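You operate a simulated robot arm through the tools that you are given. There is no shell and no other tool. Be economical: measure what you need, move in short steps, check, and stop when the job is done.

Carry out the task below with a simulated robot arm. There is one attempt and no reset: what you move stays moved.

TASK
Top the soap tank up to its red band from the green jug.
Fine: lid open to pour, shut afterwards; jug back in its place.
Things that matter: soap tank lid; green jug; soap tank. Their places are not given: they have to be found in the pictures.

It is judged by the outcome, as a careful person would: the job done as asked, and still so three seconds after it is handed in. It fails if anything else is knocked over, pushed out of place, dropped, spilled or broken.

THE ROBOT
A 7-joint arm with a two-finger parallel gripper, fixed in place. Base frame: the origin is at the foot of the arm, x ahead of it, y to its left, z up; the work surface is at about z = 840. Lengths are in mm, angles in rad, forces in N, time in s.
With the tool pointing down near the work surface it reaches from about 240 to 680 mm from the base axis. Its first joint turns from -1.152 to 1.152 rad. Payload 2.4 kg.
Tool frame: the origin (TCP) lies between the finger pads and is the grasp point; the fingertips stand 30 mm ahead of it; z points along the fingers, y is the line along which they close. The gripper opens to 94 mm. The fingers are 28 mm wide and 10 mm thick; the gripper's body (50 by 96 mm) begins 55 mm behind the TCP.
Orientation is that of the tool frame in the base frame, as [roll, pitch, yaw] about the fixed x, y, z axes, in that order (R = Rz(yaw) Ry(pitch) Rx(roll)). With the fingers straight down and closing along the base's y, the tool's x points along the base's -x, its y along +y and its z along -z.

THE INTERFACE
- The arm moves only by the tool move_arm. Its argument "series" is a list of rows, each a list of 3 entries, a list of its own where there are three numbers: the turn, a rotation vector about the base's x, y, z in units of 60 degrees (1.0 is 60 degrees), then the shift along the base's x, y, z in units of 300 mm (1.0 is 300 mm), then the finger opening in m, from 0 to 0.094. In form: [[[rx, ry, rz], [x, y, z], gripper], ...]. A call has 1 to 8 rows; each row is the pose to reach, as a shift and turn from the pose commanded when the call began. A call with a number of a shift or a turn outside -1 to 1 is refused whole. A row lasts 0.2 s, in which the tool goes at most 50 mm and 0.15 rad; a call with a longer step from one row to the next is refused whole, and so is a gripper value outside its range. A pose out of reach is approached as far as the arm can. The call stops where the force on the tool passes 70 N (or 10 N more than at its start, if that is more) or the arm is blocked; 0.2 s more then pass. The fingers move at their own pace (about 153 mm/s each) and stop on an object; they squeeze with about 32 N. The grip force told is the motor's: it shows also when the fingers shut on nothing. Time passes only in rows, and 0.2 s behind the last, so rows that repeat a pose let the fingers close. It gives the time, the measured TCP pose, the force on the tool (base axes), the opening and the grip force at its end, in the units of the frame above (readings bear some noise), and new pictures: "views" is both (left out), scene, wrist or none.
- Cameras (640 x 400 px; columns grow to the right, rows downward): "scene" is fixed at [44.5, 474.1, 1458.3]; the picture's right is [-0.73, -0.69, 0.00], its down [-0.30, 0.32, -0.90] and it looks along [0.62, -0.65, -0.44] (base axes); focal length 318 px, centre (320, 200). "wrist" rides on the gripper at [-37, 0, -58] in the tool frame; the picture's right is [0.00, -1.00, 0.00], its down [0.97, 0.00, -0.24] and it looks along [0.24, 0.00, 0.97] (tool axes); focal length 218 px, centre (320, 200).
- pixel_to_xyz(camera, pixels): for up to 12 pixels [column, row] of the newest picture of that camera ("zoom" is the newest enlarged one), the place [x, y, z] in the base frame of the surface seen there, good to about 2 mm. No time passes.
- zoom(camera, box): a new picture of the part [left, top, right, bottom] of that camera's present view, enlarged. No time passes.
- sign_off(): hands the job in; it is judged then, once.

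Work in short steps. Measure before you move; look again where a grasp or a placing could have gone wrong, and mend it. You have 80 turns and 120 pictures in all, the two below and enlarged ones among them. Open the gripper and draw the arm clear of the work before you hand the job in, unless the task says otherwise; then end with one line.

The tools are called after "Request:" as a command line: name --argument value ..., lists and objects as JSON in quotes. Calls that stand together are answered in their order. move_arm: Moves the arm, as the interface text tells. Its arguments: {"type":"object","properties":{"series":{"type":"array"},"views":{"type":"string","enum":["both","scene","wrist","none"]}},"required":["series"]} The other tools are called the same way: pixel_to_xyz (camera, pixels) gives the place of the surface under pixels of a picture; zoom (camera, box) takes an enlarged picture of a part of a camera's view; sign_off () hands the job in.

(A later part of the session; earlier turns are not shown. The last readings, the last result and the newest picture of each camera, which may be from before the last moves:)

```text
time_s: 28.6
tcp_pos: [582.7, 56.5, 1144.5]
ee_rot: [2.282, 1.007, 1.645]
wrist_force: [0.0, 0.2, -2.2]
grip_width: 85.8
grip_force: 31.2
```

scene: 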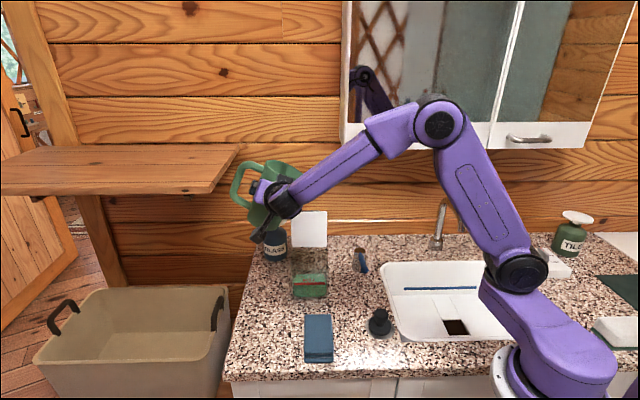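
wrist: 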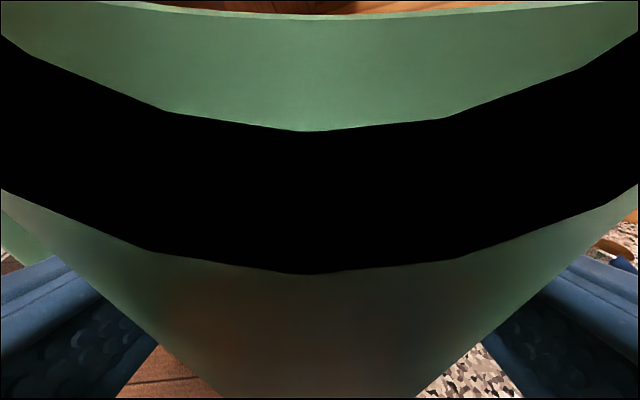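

Reached, tilt 24° towards azimuth -130° and the tank in view. I lower to z≈1065 and tilt on to about 38°.

Request:
move_arm --series '[[[0, 0, 0], [0, 0, -0.08], 0.0], [[0, 0, 0], [0, 0, -0.17], 0.0], [[0, 0, 0], [0, 0, -0.26], 0.0], [[0.06, -0.05, 0], [0, 0, -0.27], 0.0], [[0.12, -0.1, 0], [0, 0, -0.27], 0.0], [[0.179, -0.15, 0], [0, 0, -0.27], 0.0], [[0.179, -0.15, 0], [0, 0, -0.27], 0.0]]' --views "scene"

Request:
zoom --camera "scene" --box '[230, 190, 350, 310]'

```text
time_s: 30.2
tcp_pos: [583.9, 57.4, 1062.8]
ee_rot: [2.037, 0.815, 1.451]
wrist_force: [-0.7, -0.3, -2.5]
grip_width: 85.6
grip_force: 31.9
```

scene: 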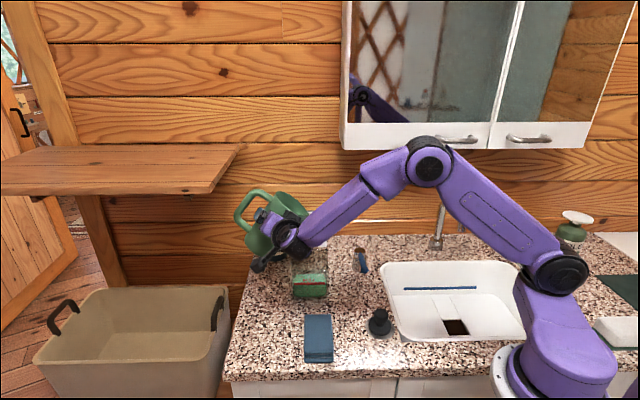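

```text
3.33 times, centred on (290, 250) of scene
```

zoom: 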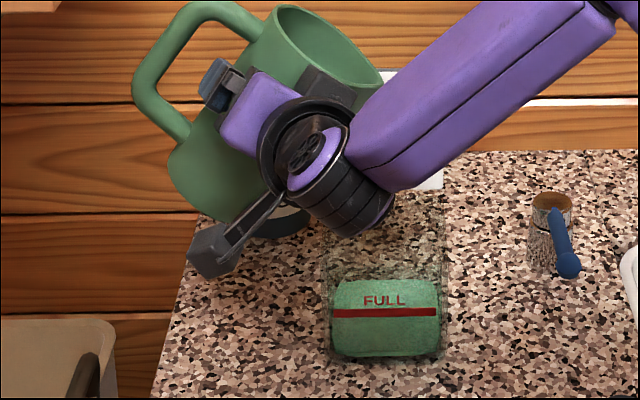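

No limit hit, and the tank remains visible. I check the spout tip position at zoom (380,75).

Request:
pixel_to_xyz --camera "zoom" --pixels '[[378, 76], [374, 70], [360, 60], [380, 82], [290, 15], [365, 82]]'

```text
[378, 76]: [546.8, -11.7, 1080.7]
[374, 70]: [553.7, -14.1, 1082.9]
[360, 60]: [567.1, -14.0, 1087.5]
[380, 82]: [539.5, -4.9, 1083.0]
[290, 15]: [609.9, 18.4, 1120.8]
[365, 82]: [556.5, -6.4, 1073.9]
```

Spout tip is about (543,-9,1081), over the tank centre. I lower 35 mm and tilt to about 48° to begin flow, then check.

Request:
move_arm --series '[[[0.0, 0.0, 0], [0, 0, -0.06], 0.0], [[0.03, -0.025, 0], [0, 0, -0.117], 0.0], [[0.064, -0.054, 0], [0, 0, -0.117], 0.0], [[0.1, -0.083, 0], [0, 0, -0.117], 0.0], [[0.128, -0.107, 0], [0, 0, -0.117], 0.0], [[0.128, -0.107, 0], [0, 0, -0.117], 0.0]]' --views "scene"

Request:
zoom --camera "scene" --box '[240, 190, 360, 310]'

```text
time_s: 31.6
tcp_pos: [634.9, 95.6, 1061.3]
ee_rot: [1.919, 0.665, 1.368]
wrist_force: [0.2, 0.1, -2.7]
grip_width: 85.6
grip_force: 32.3
out of reach, approached as far as the arm can: row 1, 2, 3, 4, 5, 6
```

scene: 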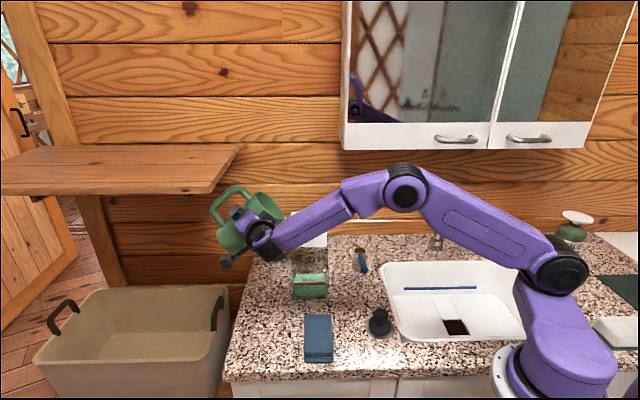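

```text
3.33 times, centred on (300, 250) of scene
```

zoom: 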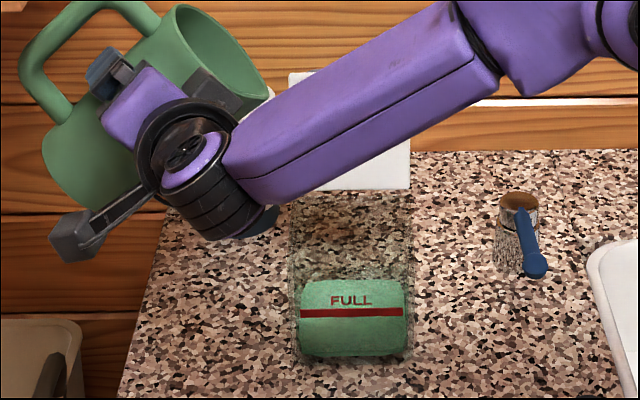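

The lower tilted pose exceeds a wrist limit again; I now think joint 7 has no roll left in this grasp. The jug is at 47.7°, right at the flow threshold and off the tank, so I un-tilt it at once.

Request:
move_arm --series '[[[-0.105, 0.088, 0], [0, 0, 0], 0.0], [[-0.21, 0.176, 0], [0, 0, 0], 0.0], [[-0.315, 0.264, 0], [0, 0, 0.02], 0.0], [[-0.42, 0.352, 0], [0, 0, 0.04], 0.0], [[-0.52, 0.436, 0], [0, 0, 0.06], 0.0], [[-0.609, 0.511, 0], [0, 0, 0.08], 0.0], [[-0.609, 0.511, 0], [0, 0, 0.08], 0.0]]' --views "scene"

Request:
zoom --camera "scene" --box '[200, 170, 360, 330]'

```text
time_s: 33.2
tcp_pos: [633.6, 95.8, 1085.0]
ee_rot: [3.134, 1.188, 2.415]
wrist_force: [0.1, 1.1, -1.5]
grip_width: 85.9
grip_force: 32.1
```

scene: 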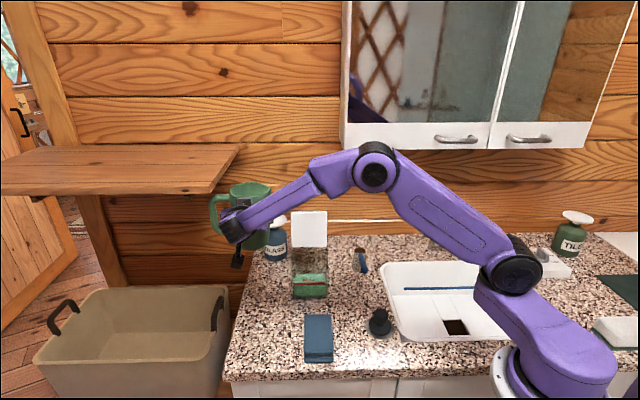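

```text
2.50 times, centred on (280, 250) of scene
```

zoom: 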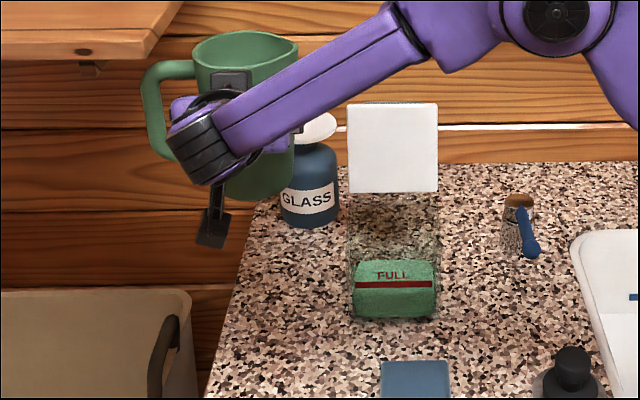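

Upright, no spill visible. I return the jug above its place at the original yaw, so I can regrasp with the hand rolled 180°.

Request:
move_arm --series '[[[0, 0, 0.03], [-0.04, 0.03, 0], 0.0], [[0, 0, 0.08], [-0.11, 0.08, -0.02], 0.0], [[0, 0, 0.13], [-0.19, 0.135, -0.05], 0.0], [[0, 0, 0.19], [-0.27, 0.19, -0.08], 0.0], [[0, 0, 0.25], [-0.34, 0.24, -0.11], 0.0], [[0, 0, 0.29], [-0.39, 0.28, -0.14], 0.0], [[0, 0, 0.307], [-0.407, 0.29, -0.143], 0.0], [[0, 0, 0.307], [-0.407, 0.29, -0.143], 0.0]]' --views "none"

```text
time_s: 35.0
tcp_pos: [511.6, 183.6, 1042.1]
ee_rot: [3.129, 1.186, 2.733]
wrist_force: [0.1, 0.2, -2.6]
grip_width: 85.8
grip_force: 32.1
```

On target. I lower the jug slowly to its place.

Request:
move_arm --series '[[[0, 0, 0], [0, -0.002, -0.09], 0.0], [[0, 0, 0], [0, -0.003, -0.2], 0.0], [[0, 0, 0], [0, -0.003, -0.3], 0.0], [[0, 0, 0], [0, -0.003, -0.35], 0.0], [[0, 0, 0], [0, -0.003, -0.37], 0.0], [[0, 0, 0], [0, -0.003, -0.378], 0.0], [[0, 0, 0], [0, -0.003, -0.378], 0.0]]' --views "scene"

Request:
zoom --camera "scene" --box '[200, 250, 320, 370]'

```text
time_s: 36.6
tcp_pos: [512.8, 182.2, 929.2]
ee_rot: [3.128, 1.188, 2.733]
wrist_force: [-0.4, 0.3, -2.9]
grip_width: 85.6
grip_force: 31.6
```

scene: 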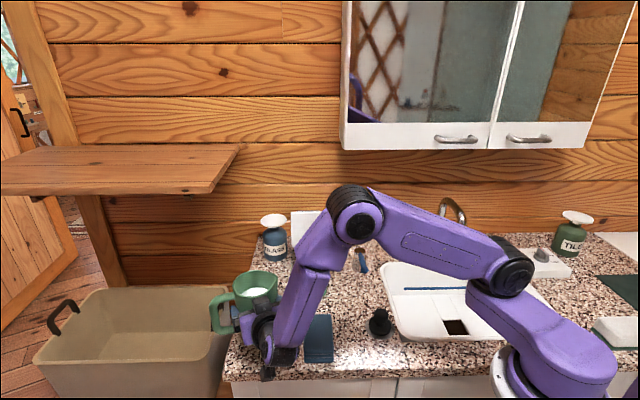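

```text
3.33 times, centred on (260, 310) of scene
```

zoom: 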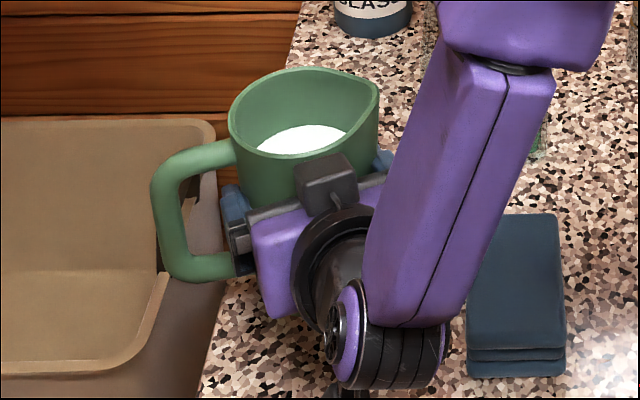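

No contact yet (the wrist still carries about 2.9 N). I lower a few millimetres more until the load is taken.

Request:
move_arm --series '[[[0, 0, 0], [-0.002, 0, -0.004], 0.0], [[0, 0, 0], [-0.003, 0, -0.008], 0.0], [[0, 0, 0], [-0.003, 0, -0.008], 0.0]]' --views "none"

```text
time_s: 37.4
tcp_pos: [511.8, 182.9, 927.6]
ee_rot: [3.12, 1.19, 2.723]
wrist_force: [2.3, 0.4, 18.7]
grip_width: 85.7
grip_force: 32.1
```

Seated (18.7 N upward). I release and check for movement.

Request:
move_arm --series '[[[0, 0, 0], [0, 0, 0.003], 0.0], [[0, 0, 0], [0, 0, 0.003], 0.094], [[0, 0, 0], [0, 0, 0.003], 0.094], [[0, 0, 0], [0, 0, 0.003], 0.094]]' --views "none"

Request:
pixel_to_xyz --camera "scene" --pixels '[[255, 290]]'

```text
time_s: 38.4
tcp_pos: [511.3, 181.6, 926.8]
ee_rot: [3.131, 1.187, 2.736]
wrist_force: [0.6, 0.0, -0.2]
grip_width: 93.7
grip_force: 0.1
```

```text
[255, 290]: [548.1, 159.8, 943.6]
```

Jug liquid is still at 943.6, so nothing was lost. I back off along the approach line, then raise.

Request:
move_arm --series '[[[0, 0, 0], [-0.08, 0.035, 0.035], 0.094], [[0, 0, 0], [-0.17, 0.073, 0.075], 0.094], [[0, 0, 0], [-0.26, 0.112, 0.115], 0.094], [[0, 0, 0], [-0.35, 0.151, 0.155], 0.094], [[0, 0, 0], [-0.35, 0.151, 0.3], 0.094], [[0, 0, 0], [-0.35, 0.151, 0.44], 0.094]]' --views "none"

```text
time_s: 39.8
tcp_pos: [406.5, 228.5, 1058.8]
ee_rot: [3.13, 1.187, 2.734]
wrist_force: [0.2, 0.0, -1.0]
grip_width: 94.2
grip_force: 0.0
```

Next I roll the hand -180° about its own axis, in three 60° stages.

Request:
move_arm --series '[[[-0.106, 0.046, 0.047], [0, 0, 0], 0.094], [[-0.213, 0.092, 0.094], [0, 0, 0], 0.094], [[-0.319, 0.138, 0.141], [0, 0, 0], 0.094], [[-0.426, 0.185, 0.188], [0, 0, 0], 0.094], [[-0.532, 0.231, 0.234], [0, 0, 0], 0.094], [[-0.638, 0.277, 0.281], [0, 0, 0], 0.094], [[-0.745, 0.323, 0.328], [0, 0, 0], 0.094], [[-0.851, 0.369, 0.375], [0, 0, 0], 0.094]]' --views "none"

Request:
move_arm --series '[[[-0.106, 0.046, 0.047], [0, 0, 0], 0.094], [[-0.213, 0.092, 0.094], [0, 0, 0], 0.094], [[-0.319, 0.138, 0.141], [0, 0, 0], 0.094], [[-0.426, 0.185, 0.188], [0, 0, 0], 0.094], [[-0.532, 0.231, 0.234], [0, 0, 0], 0.094], [[-0.638, 0.277, 0.281], [0, 0, 0], 0.094], [[-0.745, 0.323, 0.328], [0, 0, 0], 0.094], [[-0.851, 0.369, 0.375], [0, 0, 0], 0.094]]' --views "none"

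Request:
move_arm --series '[[[-0.106, 0.046, 0.047], [0, 0, 0], 0.094], [[-0.213, 0.092, 0.094], [0, 0, 0], 0.094], [[-0.319, 0.138, 0.141], [0, 0, 0], 0.094], [[-0.426, 0.185, 0.188], [0, 0, 0], 0.094], [[-0.532, 0.231, 0.234], [0, 0, 0], 0.094], [[-0.638, 0.277, 0.281], [0, 0, 0], 0.094], [[-0.745, 0.323, 0.328], [0, 0, 0], 0.094], [[-0.851, 0.369, 0.375], [0, 0, 0], 0.094]]' --views "both"

```text
time_s: 41.6
tcp_pos: [406.3, 226.5, 1058.5]
ee_rot: [-2.017, 0.479, -2.19]
wrist_force: [0.1, -0.3, 0.1]
grip_width: 94.0
grip_force: 0.1
```

```text
time_s: 43.4
tcp_pos: [407.1, 227.9, 1058.3]
ee_rot: [-2.021, -0.485, -1.764]
wrist_force: [0.4, -0.1, 0.2]
grip_width: 94.1
grip_force: 0.0
```

```text
time_s: 45.2
tcp_pos: [407.0, 227.1, 1059.0]
ee_rot: [3.117, -1.186, -0.397]
wrist_force: [-0.3, -0.1, 0.3]
grip_width: 94.2
grip_force: 0.1
```

scene: 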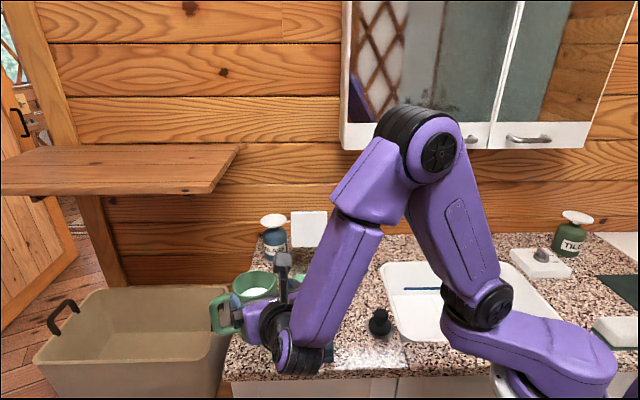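
wrist: 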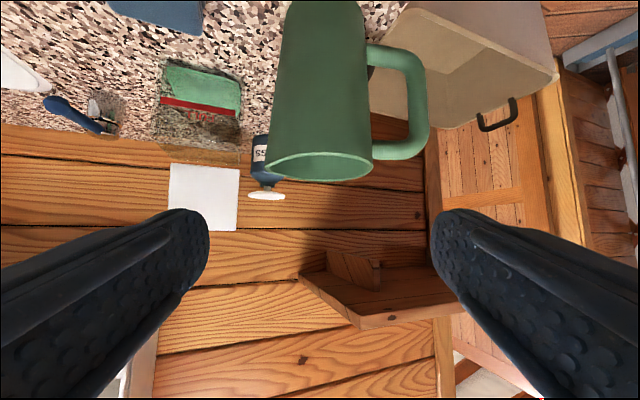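

The flip worked. I retrace the same approach corridor: down, then forward along the tool axis to the earlier grasp point.

Request:
move_arm --series '[[[0, 0, 0], [0, -0.001, -0.14], 0.094], [[0, 0, 0], [0, -0.002, -0.284], 0.094], [[0, 0, 0], [0.1, -0.044, -0.328], 0.094], [[0, 0, 0], [0.2, -0.087, -0.372], 0.094], [[0, 0, 0], [0.27, -0.117, -0.403], 0.094], [[0, 0, 0], [0.32, -0.138, -0.425], 0.094], [[0, 0, 0], [0.35, -0.151, -0.438], 0.094], [[0, 0, 0], [0.35, -0.151, -0.438], 0.094]]' --views "scene"

Request:
zoom --camera "scene" --box '[200, 250, 320, 370]'

```text
time_s: 47.0
tcp_pos: [509.2, 183.0, 927.8]
ee_rot: [3.122, -1.186, -0.402]
wrist_force: [0.1, 0.2, -1.0]
grip_width: 93.9
grip_force: 0.1
```

scene: 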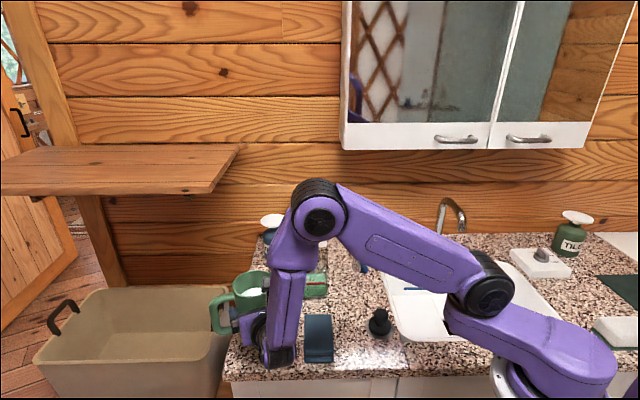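

```text
3.33 times, centred on (260, 310) of scene
```

zoom: 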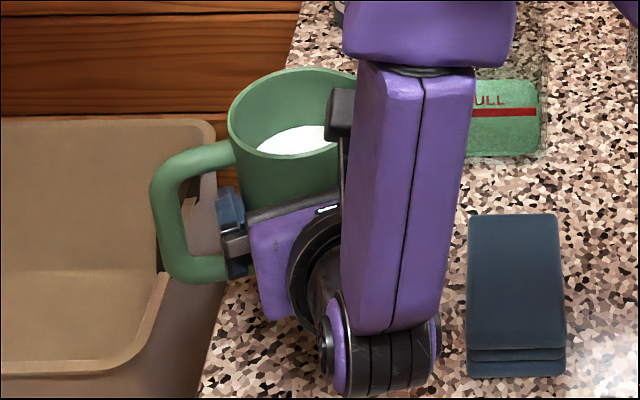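

In place without contact. I close, then lift.

Request:
move_arm --series '[[[0, 0, 0], [0, 0, 0], 0.0], [[0, 0, 0], [0, 0, 0], 0.0], [[0, 0, 0], [0, 0, 0], 0.0], [[0, 0, 0], [0, 0, 0.04], 0.0], [[0, 0, 0], [0, 0, 0.12], 0.0], [[0, 0, 0], [0, 0, 0.22], 0.0], [[0, 0, 0], [0, 0, 0.32], 0.0], [[0, 0, 0], [0, 0, 0.4], 0.0]]' --views "scene"

```text
time_s: 48.8
tcp_pos: [510.5, 182.0, 1047.7]
ee_rot: [3.123, -1.185, -0.4]
wrist_force: [0.5, 0.3, -2.0]
grip_width: 85.4
grip_force: 31.4
```

scene: 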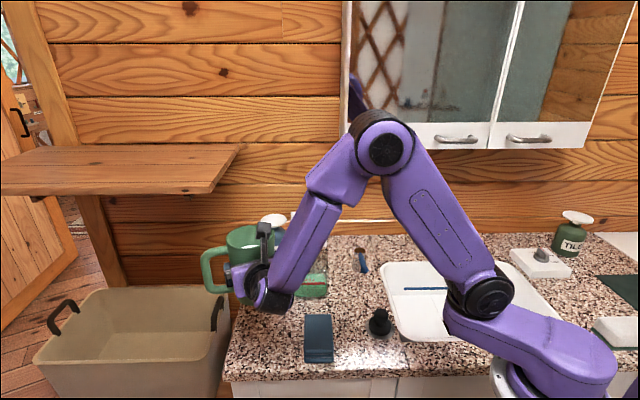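

Grip is good at 85.4 mm. I move beside the tank with yaw -18.7°, the spout bearing used before.

Request:
move_arm --series '[[[0, 0, -0.03], [0.02, -0.03, 0.03], 0.0], [[0, 0, -0.08], [0.06, -0.1, 0.067], 0.0], [[0, 0, -0.13], [0.105, -0.18, 0.067], 0.0], [[0, 0, -0.19], [0.15, -0.255, 0.067], 0.0], [[0, 0, -0.25], [0.195, -0.33, 0.067], 0.0], [[0, 0, -0.29], [0.23, -0.39, 0.067], 0.0], [[0, 0, -0.312], [0.247, -0.417, 0.067], 0.0], [[0, 0, -0.312], [0.247, -0.417, 0.067], 0.0]]' --views "none"

Request:
move_arm --series '[[[0.06, -0.05, 0], [0, 0, 0], 0.0], [[0.15, -0.126, 0], [0, 0, 0], 0.0], [[0.24, -0.2, 0], [0, 0, 0], 0.0], [[0.33, -0.277, 0], [0, 0, 0], 0.0], [[0.42, -0.352, 0], [0, 0, 0], 0.0], [[0.46, -0.386, 0], [0, 0, 0], 0.0]]' --views "scene"

```text
time_s: 50.6
tcp_pos: [585.3, 57.9, 1067.8]
ee_rot: [3.125, -1.184, -0.732]
wrist_force: [0.3, 0.2, -2.8]
grip_width: 85.5
grip_force: 32.5
```

```text
time_s: 52.0
tcp_pos: [584.7, 58.2, 1067.5]
ee_rot: [-2.086, -0.835, -1.675]
wrist_force: [0.0, 0.1, -3.6]
grip_width: 85.8
grip_force: 31.9
```

scene: 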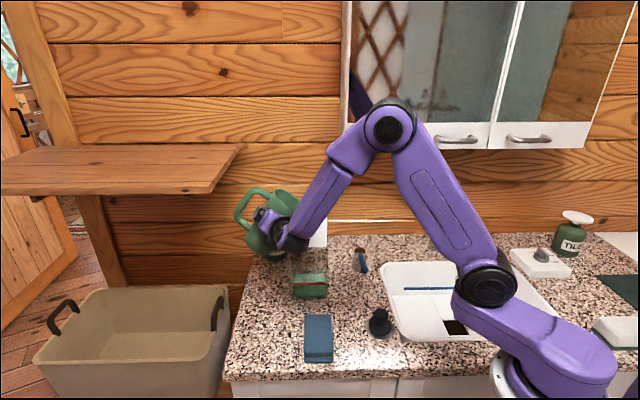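

Tilt 36° with position held and no limit. I lower 35 mm and tilt to about 43°, then inspect.

Request:
move_arm --series '[[[0, 0, 0], [0, 0, -0.05], 0.0], [[0, 0, 0], [0, 0, -0.1], 0.0], [[0.04, -0.034, 0], [0, 0, -0.117], 0.0], [[0.09, -0.075, 0], [0, 0, -0.117], 0.0], [[0.09, -0.075, 0], [0, 0, -0.117], 0.0]]' --views "scene"

Request:
zoom --camera "scene" --box '[240, 190, 360, 310]'

Request:
pixel_to_xyz --camera "scene" --pixels '[[310, 288], [305, 290], [315, 290]]'

```text
time_s: 53.2
tcp_pos: [584.8, 57.5, 1032.2]
ee_rot: [-1.997, -0.733, -1.74]
wrist_force: [-0.5, -0.7, -2.2]
grip_width: 85.8
grip_force: 32.1
```

scene: 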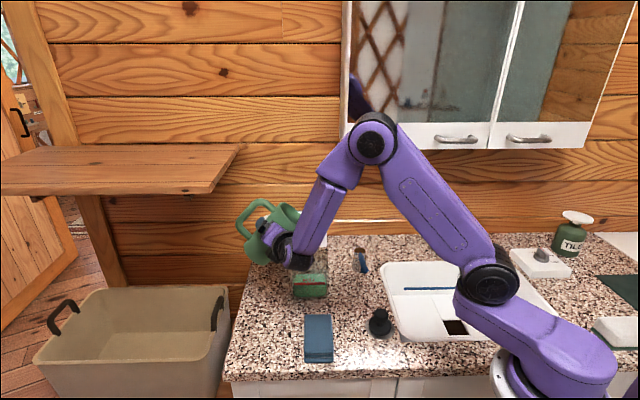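

```text
3.33 times, centred on (300, 250) of scene
```

zoom: 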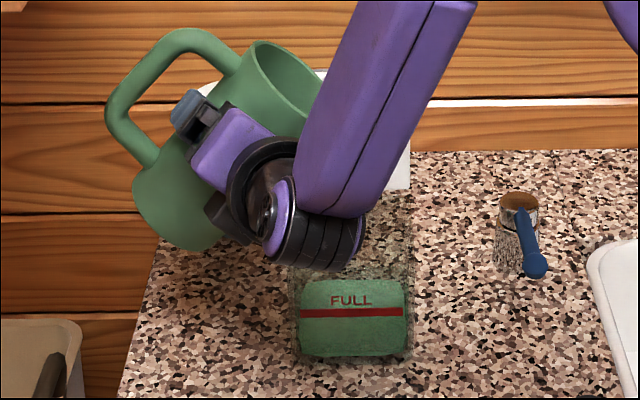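

```text
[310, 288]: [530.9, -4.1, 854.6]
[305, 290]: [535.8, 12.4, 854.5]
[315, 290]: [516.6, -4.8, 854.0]
```

The tank front is visible and the level reads 854. I tilt to about 49° and hold briefly, then read the level.

Request:
move_arm --series '[[[0.026, -0.021, 0], [0, 0, 0], 0.0], [[0.052, -0.043, 0], [0, 0, 0], 0.0], [[0.077, -0.064, 0], [0, 0, 0], 0.0], [[0.077, -0.064, 0], [0, 0, 0], 0.0], [[0.077, -0.064, 0], [0, 0, 0], 0.0], [[0.077, -0.064, 0], [0, 0, 0], 0.0]]' --views "scene"

Request:
zoom --camera "scene" --box '[240, 190, 360, 310]'

Request:
pixel_to_xyz --camera "scene" --pixels '[[310, 288], [305, 290], [315, 290]]'

```text
time_s: 54.6
tcp_pos: [585.1, 57.2, 1032.7]
ee_rot: [-1.933, -0.641, -1.779]
wrist_force: [-0.3, 0.5, -2.3]
grip_width: 85.5
grip_force: 32.2
```

scene: 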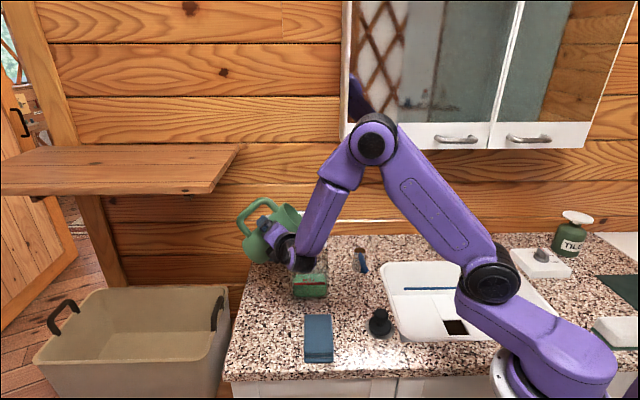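

```text
3.33 times, centred on (300, 250) of scene
```

zoom: 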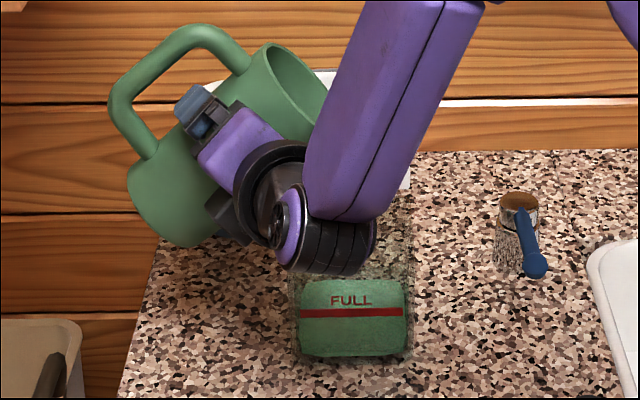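

```text
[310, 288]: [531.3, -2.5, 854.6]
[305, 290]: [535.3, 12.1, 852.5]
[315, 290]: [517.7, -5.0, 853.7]
```

No flow at 49°. I continue to about 55°.

Request:
move_arm --series '[[[0.026, -0.021, 0], [0, 0, 0], 0.0], [[0.052, -0.043, 0], [0, 0, 0], 0.0], [[0.077, -0.064, 0], [0, 0, 0], 0.0], [[0.077, -0.064, 0], [0, 0, 0], 0.0], [[0.077, -0.064, 0], [0, 0, 0], 0.0], [[0.077, -0.064, 0], [0, 0, 0], 0.0]]' --views "scene"

Request:
zoom --camera "scene" --box '[240, 190, 360, 310]'

Request:
pixel_to_xyz --camera "scene" --pixels '[[310, 288], [305, 290], [315, 290]]'

```text
time_s: 56.0
tcp_pos: [585.7, 57.6, 1030.4]
ee_rot: [-1.874, -0.545, -1.815]
wrist_force: [0.4, 0.6, -2.1]
grip_width: 85.8
grip_force: 31.9
```

scene: 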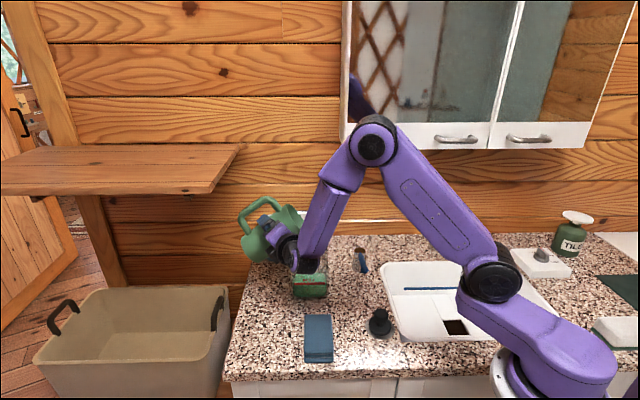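

```text
3.33 times, centred on (300, 250) of scene
```

zoom: 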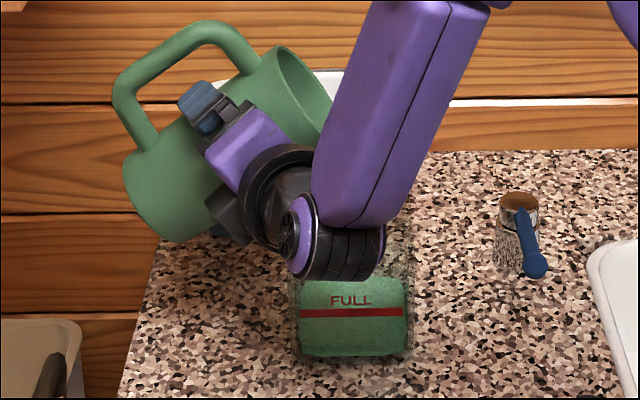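

```text
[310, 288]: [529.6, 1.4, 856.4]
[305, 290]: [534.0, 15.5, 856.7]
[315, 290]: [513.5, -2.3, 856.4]
```

The level is rising (856.5): flow has begun and lands in the tank. I continue to about 60°.

Request:
move_arm --series '[[[0.022, -0.018, 0], [0, 0, 0], 0.0], [[0.043, -0.036, 0], [0, 0, 0], 0.0], [[0.064, -0.054, 0], [0, 0, 0], 0.0], [[0.064, -0.054, 0], [0, 0, 0], 0.0], [[0.064, -0.054, 0], [0, 0, 0], 0.0]]' --views "scene"

Request:
pixel_to_xyz --camera "scene" --pixels '[[310, 288], [305, 290], [315, 290], [310, 280]]'

Request:
zoom --camera "scene" --box '[240, 190, 360, 310]'

```text
time_s: 57.2
tcp_pos: [584.5, 57.4, 1032.3]
ee_rot: [-1.831, -0.469, -1.835]
wrist_force: [0.4, -0.6, -3.2]
grip_width: 85.6
grip_force: 32.8
```

scene: 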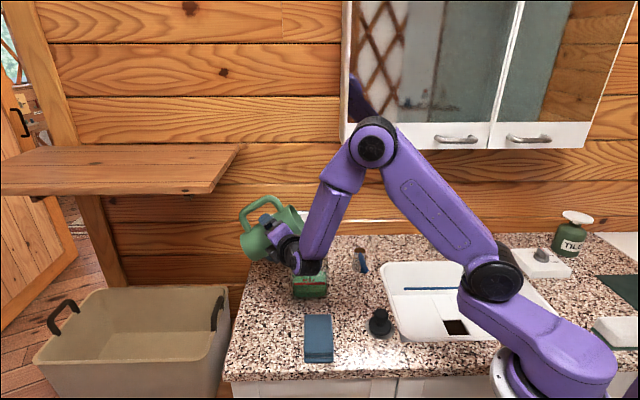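

```text
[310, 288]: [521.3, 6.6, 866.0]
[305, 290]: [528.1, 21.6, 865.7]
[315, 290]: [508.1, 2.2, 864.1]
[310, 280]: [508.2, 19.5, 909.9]
```

```text
3.33 times, centred on (300, 250) of scene
```

zoom: 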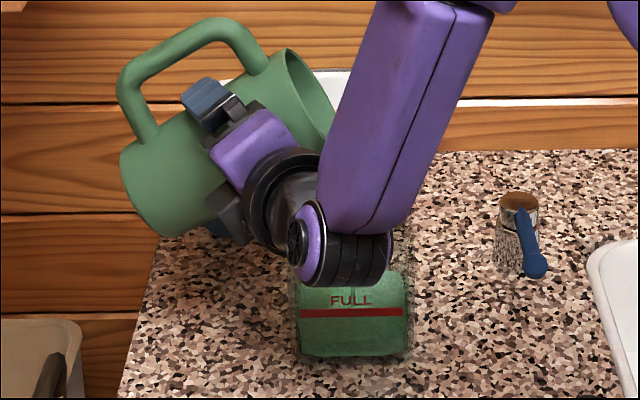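

Level is ≈865. The printed markings return depth, so I measure the band directly, then continue a little (about 63.5°).

Request:
pixel_to_xyz --camera "zoom" --pixels '[[350, 312], [350, 309], [350, 315], [320, 312], [390, 312], [350, 307], [350, 317]]'

Request:
move_arm --series '[[[0.022, -0.018, 0], [0, 0, 0], 0.0], [[0.045, -0.038, 0], [0, 0, 0], 0.0], [[0.045, -0.038, 0], [0, 0, 0], 0.0], [[0.045, -0.038, 0], [0, 0, 0], 0.0]]' --views "scene"

Request:
pixel_to_xyz --camera "scene" --pixels '[[310, 288], [305, 290], [315, 290], [310, 292]]'

```text
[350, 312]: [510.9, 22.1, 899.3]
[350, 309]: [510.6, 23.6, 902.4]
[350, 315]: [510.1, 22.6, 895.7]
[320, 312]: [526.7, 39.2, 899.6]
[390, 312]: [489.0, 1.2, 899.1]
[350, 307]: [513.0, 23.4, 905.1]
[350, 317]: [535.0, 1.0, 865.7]
```

```text
time_s: 58.2
tcp_pos: [586.2, 56.7, 1032.1]
ee_rot: [-1.803, -0.411, -1.845]
wrist_force: [-0.3, 0.0, -2.2]
grip_width: 85.6
grip_force: 31.6
```

scene: 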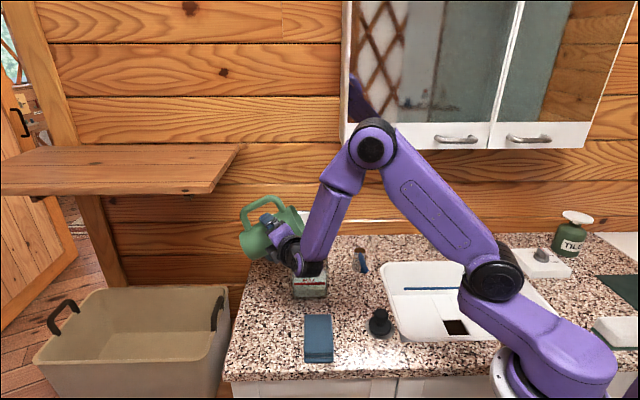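

```text
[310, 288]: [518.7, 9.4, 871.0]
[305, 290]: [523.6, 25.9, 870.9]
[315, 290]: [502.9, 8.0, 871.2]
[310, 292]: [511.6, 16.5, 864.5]
```

The band spans z≈895–904 (centre 899.5), and the level is ≈871. The tank's look changed, so I zoom to check.

Request:
zoom --camera "scene" --box '[240, 190, 360, 310]'

```text
3.33 times, centred on (300, 250) of scene
```

zoom: 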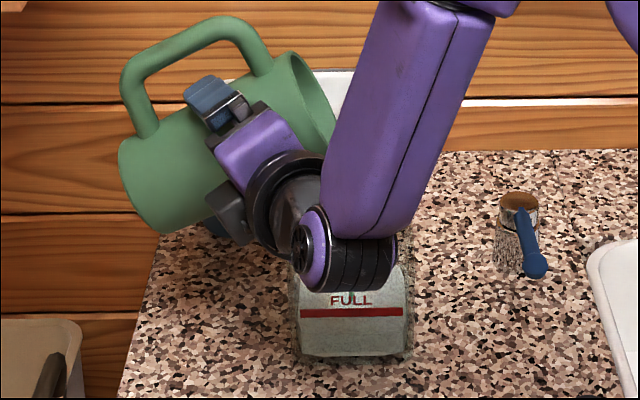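

Just the liquid colour turning white as it mixes. I continue to about 67°.

Request:
move_arm --series '[[[0.022, -0.018, 0], [0, 0, 0], 0.0], [[0.048, -0.04, 0], [0, 0, 0], 0.0], [[0.048, -0.04, 0], [0, 0, 0], 0.0], [[0.048, -0.04, 0], [0, 0, 0], 0.0]]' --views "scene"

Request:
pixel_to_xyz --camera "scene" --pixels '[[310, 287], [305, 288], [315, 288]]'

```text
time_s: 59.2
tcp_pos: [585.7, 57.3, 1031.0]
ee_rot: [-1.775, -0.354, -1.859]
wrist_force: [-0.2, 0.8, -2.3]
grip_width: 85.4
grip_force: 32.1
```

scene: 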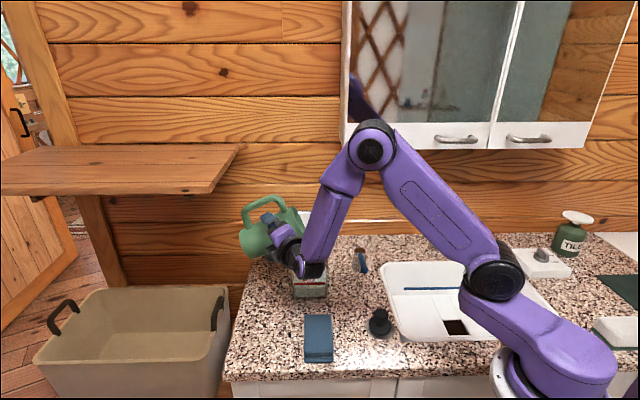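

```text
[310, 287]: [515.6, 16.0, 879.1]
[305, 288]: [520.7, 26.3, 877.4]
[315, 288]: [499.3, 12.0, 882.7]
```

Level ≈879, rising about 2 mm per degree. I go on to about 71° and sample higher pixels.

Request:
move_arm --series '[[[0.022, -0.018, 0], [0, 0, 0], 0.0], [[0.048, -0.04, 0], [0, 0, 0], 0.0], [[0.048, -0.04, 0], [0, 0, 0], 0.0], [[0.048, -0.04, 0], [0, 0, 0], 0.0], [[0.048, -0.04, 0], [0, 0, 0], 0.0]]' --views "scene"

Request:
zoom --camera "scene" --box '[280, 250, 340, 310]'

Request:
pixel_to_xyz --camera "scene" --pixels '[[298, 281], [300, 282], [320, 281], [322, 279], [310, 287], [318, 282], [324, 281]]'

```text
time_s: 60.4
tcp_pos: [586.6, 57.8, 1031.9]
ee_rot: [-1.748, -0.291, -1.867]
wrist_force: [-0.6, -0.1, -1.6]
grip_width: 85.7
grip_force: 32.3
```

scene: 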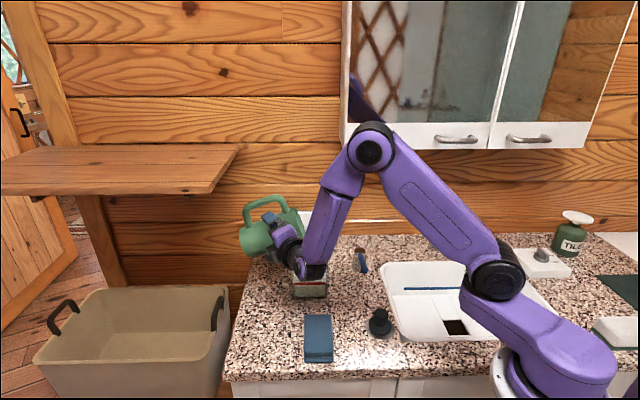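

```text
6.67 times, centred on (310, 280) of scene
```

zoom: 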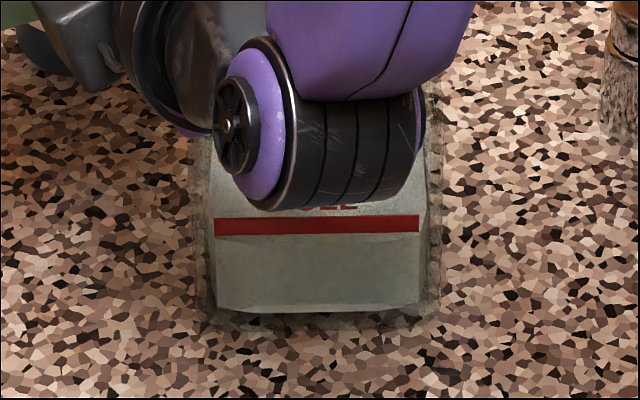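

```text
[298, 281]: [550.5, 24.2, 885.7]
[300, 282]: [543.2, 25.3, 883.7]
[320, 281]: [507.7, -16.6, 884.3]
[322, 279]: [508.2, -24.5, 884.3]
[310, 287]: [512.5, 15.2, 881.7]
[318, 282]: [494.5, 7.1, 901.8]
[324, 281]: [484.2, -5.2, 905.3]
```

Level is 884.5 and the target is 899.5. I tilt to about 76° and hold.

Request:
move_arm --series '[[[0.022, -0.018, 0], [0, 0, 0], 0.0], [[0.044, -0.036, 0], [0, 0, 0], 0.0], [[0.064, -0.054, 0], [0, 0, 0], 0.0], [[0.064, -0.054, 0], [0, 0, 0], 0.0], [[0.064, -0.054, 0], [0, 0, 0], 0.0], [[0.064, -0.054, 0], [0, 0, 0], 0.0]]' --views "scene"

Request:
pixel_to_xyz --camera "scene" --pixels '[[298, 280], [300, 281], [320, 281], [322, 279], [310, 287], [321, 280], [297, 279]]'

```text
time_s: 61.8
tcp_pos: [586.1, 57.0, 1032.3]
ee_rot: [-1.711, -0.209, -1.876]
wrist_force: [0.6, -1.0, -2.2]
grip_width: 85.6
grip_force: 32.4
```

scene: 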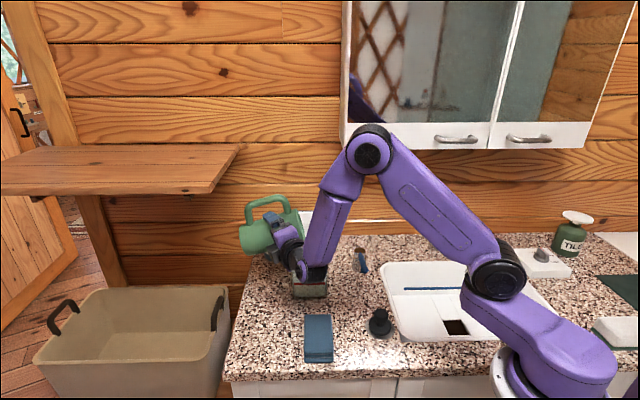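

```text
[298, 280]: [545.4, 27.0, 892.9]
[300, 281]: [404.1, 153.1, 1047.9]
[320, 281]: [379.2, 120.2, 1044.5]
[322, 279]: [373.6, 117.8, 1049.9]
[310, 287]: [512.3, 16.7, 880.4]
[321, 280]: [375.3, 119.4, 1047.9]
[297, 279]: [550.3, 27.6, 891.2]
```

Level ≈892, about 7.5 mm to go. I make a smaller step to about 79°, sampling the left side where the view is clear.

Request:
move_arm --series '[[[0.02, -0.017, 0], [0, 0, 0], 0.0], [[0.038, -0.032, 0], [0, 0, 0], 0.0], [[0.038, -0.032, 0], [0, 0, 0], 0.0], [[0.038, -0.032, 0], [0, 0, 0], 0.0], [[0.038, -0.032, 0], [0, 0, 0], 0.0]]' --views "scene"

Request:
pixel_to_xyz --camera "scene" --pixels '[[296, 277], [297, 278], [296, 279], [297, 280], [298, 280], [296, 281], [298, 282]]'

Request:
zoom --camera "scene" --box '[260, 230, 340, 310]'

```text
time_s: 63.0
tcp_pos: [584.6, 57.9, 1032.2]
ee_rot: [-1.69, -0.163, -1.878]
wrist_force: [-0.4, 0.1, -2.1]
grip_width: 85.6
grip_force: 32.0
```

scene: 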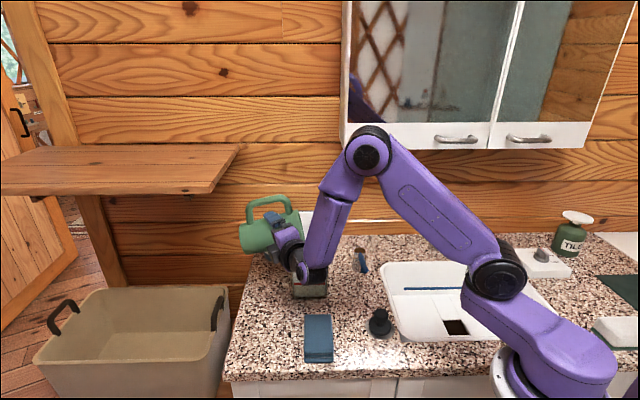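

```text
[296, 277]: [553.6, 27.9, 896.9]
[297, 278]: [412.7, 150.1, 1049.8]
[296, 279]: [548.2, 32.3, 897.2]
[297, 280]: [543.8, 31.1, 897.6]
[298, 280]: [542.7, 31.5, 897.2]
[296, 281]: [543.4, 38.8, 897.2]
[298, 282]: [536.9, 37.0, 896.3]
```

```text
5.00 times, centred on (300, 270) of scene
```

zoom: 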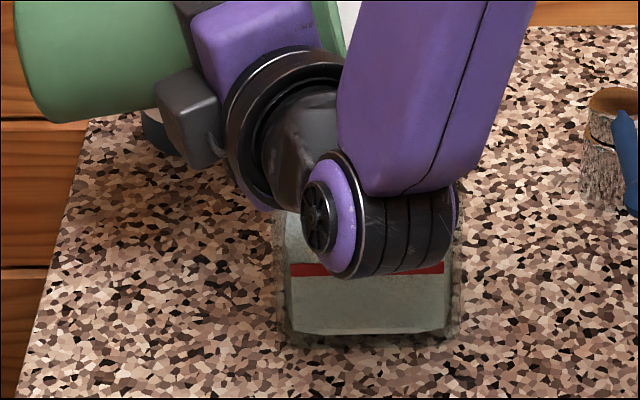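

Level is 897.2, inside the band (895–904). I add one degree for the centre, then un-tilt promptly.

Request:
move_arm --series '[[[0.0128, -0.0107, 0], [0, 0, 0], 0.0], [[0.0128, -0.0107, 0], [0, 0, 0], 0.0], [[-0.08, 0.067, 0], [0, 0, 0], 0.0], [[-0.185, 0.155, 0], [0, 0, 0], 0.0], [[-0.29, 0.243, 0], [0, 0, 0], 0.0], [[-0.395, 0.331, 0], [0, 0, 0], 0.0], [[-0.498, 0.418, 0], [0, 0, 0], 0.0], [[-0.498, 0.418, 0], [0, 0, 0], 0.0]]' --views "scene"

Request:
pixel_to_xyz --camera "scene" --pixels '[[300, 277], [305, 277], [315, 277], [320, 277], [310, 282], [298, 280]]'

Request:
zoom --camera "scene" --box '[260, 230, 340, 310]'

```text
time_s: 64.8
tcp_pos: [585.4, 57.3, 1032.7]
ee_rot: [-2.035, -0.776, -1.713]
wrist_force: [0.3, -0.3, -1.6]
grip_width: 85.7
grip_force: 31.6
```

scene: 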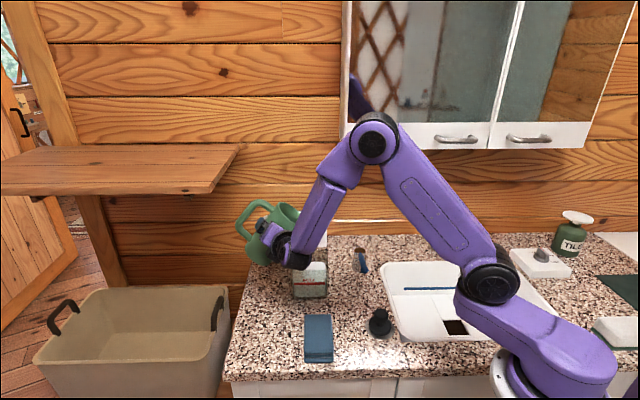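

```text
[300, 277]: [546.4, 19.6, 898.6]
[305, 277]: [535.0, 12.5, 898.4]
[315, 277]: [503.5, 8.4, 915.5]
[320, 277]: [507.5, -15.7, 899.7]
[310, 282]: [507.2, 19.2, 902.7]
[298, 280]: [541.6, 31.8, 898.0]
```

```text
5.00 times, centred on (300, 270) of scene
```

zoom: 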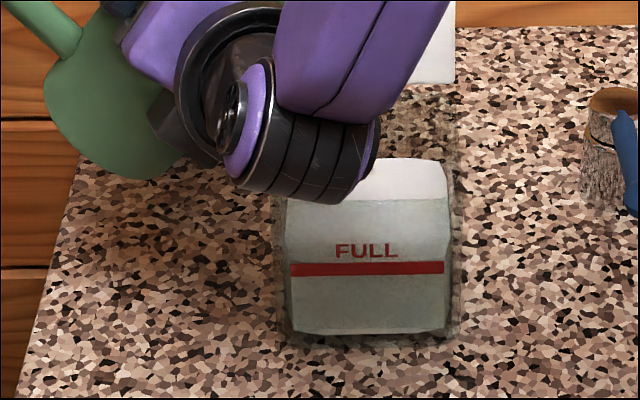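

Level is 898.7, within the red band. I finish un-tilting while rising.

Request:
move_arm --series '[[[-0.1, 0.084, 0], [0, 0, 0.03], 0.0], [[-0.205, 0.172, 0], [0, 0, 0.06], 0.0], [[-0.31, 0.26, 0], [0, 0, 0.09], 0.0], [[-0.415, 0.348, 0], [0, 0, 0.12], 0.0], [[-0.512, 0.43, 0], [0, 0, 0.12], 0.0], [[-0.512, 0.43, 0], [0, 0, 0.12], 0.0]]' --views "none"

```text
time_s: 66.2
tcp_pos: [583.1, 57.3, 1069.1]
ee_rot: [3.121, -1.184, -0.731]
wrist_force: [-1.0, 0.3, -2.3]
grip_width: 85.4
grip_force: 32.1
```

Upright. I carry the jug back above its place.

Request:
move_arm --series '[[[0, 0, 0.03], [-0.02, 0.03, 0], 0.0], [[0, 0, 0.08], [-0.06, 0.1, 0], 0.0], [[0, 0, 0.13], [-0.105, 0.18, -0.01], 0.0], [[0, 0, 0.19], [-0.15, 0.255, -0.03], 0.0], [[0, 0, 0.25], [-0.195, 0.33, -0.05], 0.0], [[0, 0, 0.29], [-0.23, 0.39, -0.06], 0.0], [[0, 0, 0.312], [-0.247, 0.417, -0.07], 0.0], [[0, 0, 0.312], [-0.247, 0.417, -0.07], 0.0]]' --views "none"

Request:
move_arm --series '[[[0, 0, 0], [0, 0, -0.08], 0.0], [[0, 0, 0], [0, 0, -0.19], 0.0], [[0, 0, 0], [0, 0, -0.29], 0.0], [[0, 0, 0], [0, 0, -0.35], 0.0], [[0, 0, 0], [0, 0, -0.38], 0.0], [[0, 0, 0], [0, 0, -0.39], 0.0], [[0, 0, 0], [0, 0, -0.39], 0.0]]' --views "scene"

```text
time_s: 68.0
tcp_pos: [511.5, 183.5, 1047.2]
ee_rot: [3.124, -1.185, -0.404]
wrist_force: [-0.1, -0.1, -1.5]
grip_width: 85.6
grip_force: 31.8
```

```text
time_s: 69.6
tcp_pos: [511.7, 183.1, 929.3]
ee_rot: [3.126, -1.185, -0.404]
wrist_force: [0.8, 0.5, -2.6]
grip_width: 85.8
grip_force: 32.1
```

scene: 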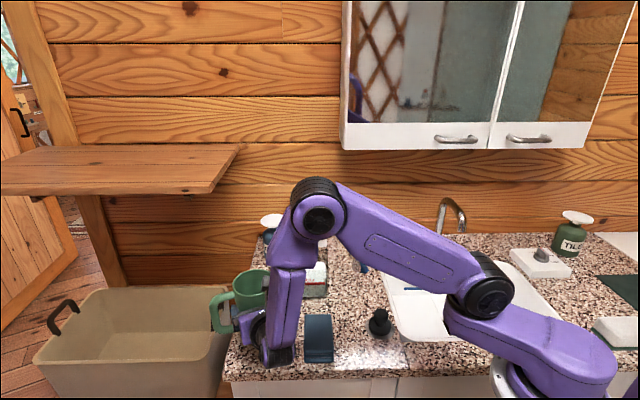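

I ease down the last couple of millimetres to contact.

Request:
move_arm --series '[[[0, 0, 0], [-0.001, 0, -0.004], 0.0], [[0, 0, 0], [-0.002, 0, -0.007], 0.0], [[0, 0, 0], [-0.002, 0, -0.007], 0.0]]' --views "none"

```text
time_s: 70.4
tcp_pos: [510.9, 182.7, 926.9]
ee_rot: [3.124, -1.184, -0.404]
wrist_force: [-0.4, 0.2, -1.9]
grip_width: 85.4
grip_force: 32.1
```

Request:
move_arm --series '[[[0, 0, 0], [0, 0, -0.003], 0.0], [[0, 0, 0], [0, 0, -0.006], 0.0], [[0, 0, 0], [0, 0, -0.006], 0.0]]' --views "none"

```text
time_s: 71.2
tcp_pos: [510.9, 183.3, 927.3]
ee_rot: [3.129, -1.188, -0.409]
wrist_force: [-4.9, -1.1, 16.5]
grip_width: 85.6
grip_force: 32.1
```

The jug is seated. I release, back straight off along the tool axis, and rise.

Request:
move_arm --series '[[[0, 0, 0], [0, 0, 0.003], 0.0], [[0, 0, 0], [0, 0, 0.003], 0.094], [[0, 0, 0], [0, 0, 0.003], 0.094], [[0, 0, 0], [0, 0, 0.003], 0.094], [[0, 0, 0], [-0.09, 0.038, 0.043], 0.094], [[0, 0, 0], [-0.18, 0.077, 0.082], 0.094], [[0, 0, 0], [-0.27, 0.116, 0.122], 0.094], [[0, 0, 0], [-0.36, 0.155, 0.162], 0.094]]' --views "none"

Request:
move_arm --series '[[[0, 0, 0], [0, 0, 0.14], 0.094], [[0, 0, 0], [0, 0, 0.28], 0.094], [[0, 0, 0], [0, 0, 0.42], 0.094], [[0, 0, 0], [0, 0, 0.52], 0.094]]' --views "scene"

Request:
zoom --camera "scene" --box '[210, 210, 350, 350]'

```text
time_s: 73.0
tcp_pos: [400.7, 229.8, 976.3]
ee_rot: [3.124, -1.185, -0.405]
wrist_force: [-0.6, -0.1, 1.0]
grip_width: 94.0
grip_force: 0.0
```

```text
time_s: 74.0
tcp_pos: [401.5, 227.6, 1131.9]
ee_rot: [3.121, -1.184, -0.4]
wrist_force: [1.3, 0.5, 0.8]
grip_width: 94.0
grip_force: 0.1
```

scene: 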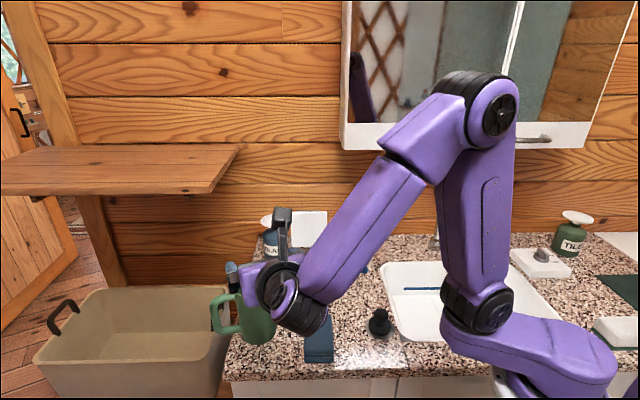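

```text
2.86 times, centred on (280, 280) of scene
```

zoom: 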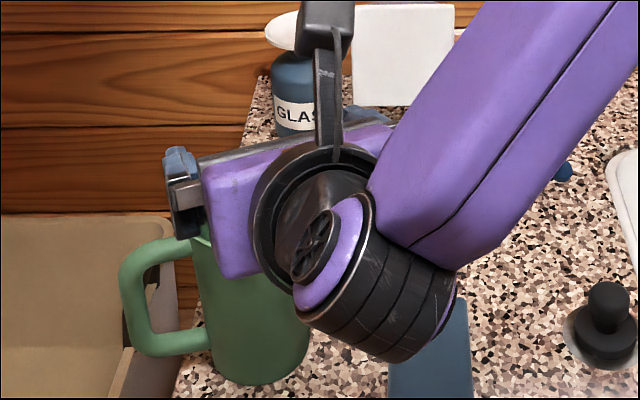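

Jug is back in place. To close the lid I unwind the hand: roll +180° back, in three stages.

Request:
move_arm --series '[[[0.106, -0.046, -0.047], [0, 0, 0], 0.06], [[0.213, -0.092, -0.094], [0, 0, 0], 0.06], [[0.319, -0.138, -0.141], [0, 0, 0], 0.06], [[0.426, -0.185, -0.188], [0, 0, 0], 0.06], [[0.532, -0.231, -0.234], [0, 0, 0], 0.06], [[0.638, -0.277, -0.281], [0, 0, 0], 0.06], [[0.745, -0.323, -0.328], [0, 0, 0], 0.06], [[0.851, -0.369, -0.375], [0, 0, 0], 0.06]]' --views "none"

Request:
move_arm --series '[[[0.106, -0.046, -0.047], [0, 0, 0], 0.06], [[0.213, -0.092, -0.094], [0, 0, 0], 0.06], [[0.319, -0.138, -0.141], [0, 0, 0], 0.06], [[0.426, -0.185, -0.188], [0, 0, 0], 0.06], [[0.532, -0.231, -0.234], [0, 0, 0], 0.06], [[0.638, -0.277, -0.281], [0, 0, 0], 0.06], [[0.745, -0.323, -0.328], [0, 0, 0], 0.06], [[0.851, -0.369, -0.375], [0, 0, 0], 0.06]]' --views "none"

Request:
move_arm --series '[[[0.106, -0.046, -0.047], [0, 0, 0], 0.06], [[0.213, -0.092, -0.094], [0, 0, 0], 0.06], [[0.319, -0.138, -0.141], [0, 0, 0], 0.06], [[0.426, -0.185, -0.188], [0, 0, 0], 0.06], [[0.532, -0.231, -0.234], [0, 0, 0], 0.06], [[0.638, -0.277, -0.281], [0, 0, 0], 0.06], [[0.745, -0.323, -0.328], [0, 0, 0], 0.06], [[0.851, -0.369, -0.375], [0, 0, 0], 0.06]]' --views "none"

```text
time_s: 75.8
tcp_pos: [400.8, 228.1, 1131.4]
ee_rot: [-2.02, -0.478, -1.767]
wrist_force: [-0.4, -0.4, -0.3]
grip_width: 60.0
grip_force: 0.0
```

```text
time_s: 77.6
tcp_pos: [402.2, 229.3, 1129.6]
ee_rot: [-2.02, 0.486, -2.193]
wrist_force: [0.9, 0.2, -0.1]
grip_width: 60.1
grip_force: 0.1
```

```text
time_s: 79.4
tcp_pos: [403.0, 228.5, 1131.7]
ee_rot: [3.122, 1.19, 2.727]
wrist_force: [0.2, 0.1, 0.1]
grip_width: 60.0
grip_force: 0.1
```

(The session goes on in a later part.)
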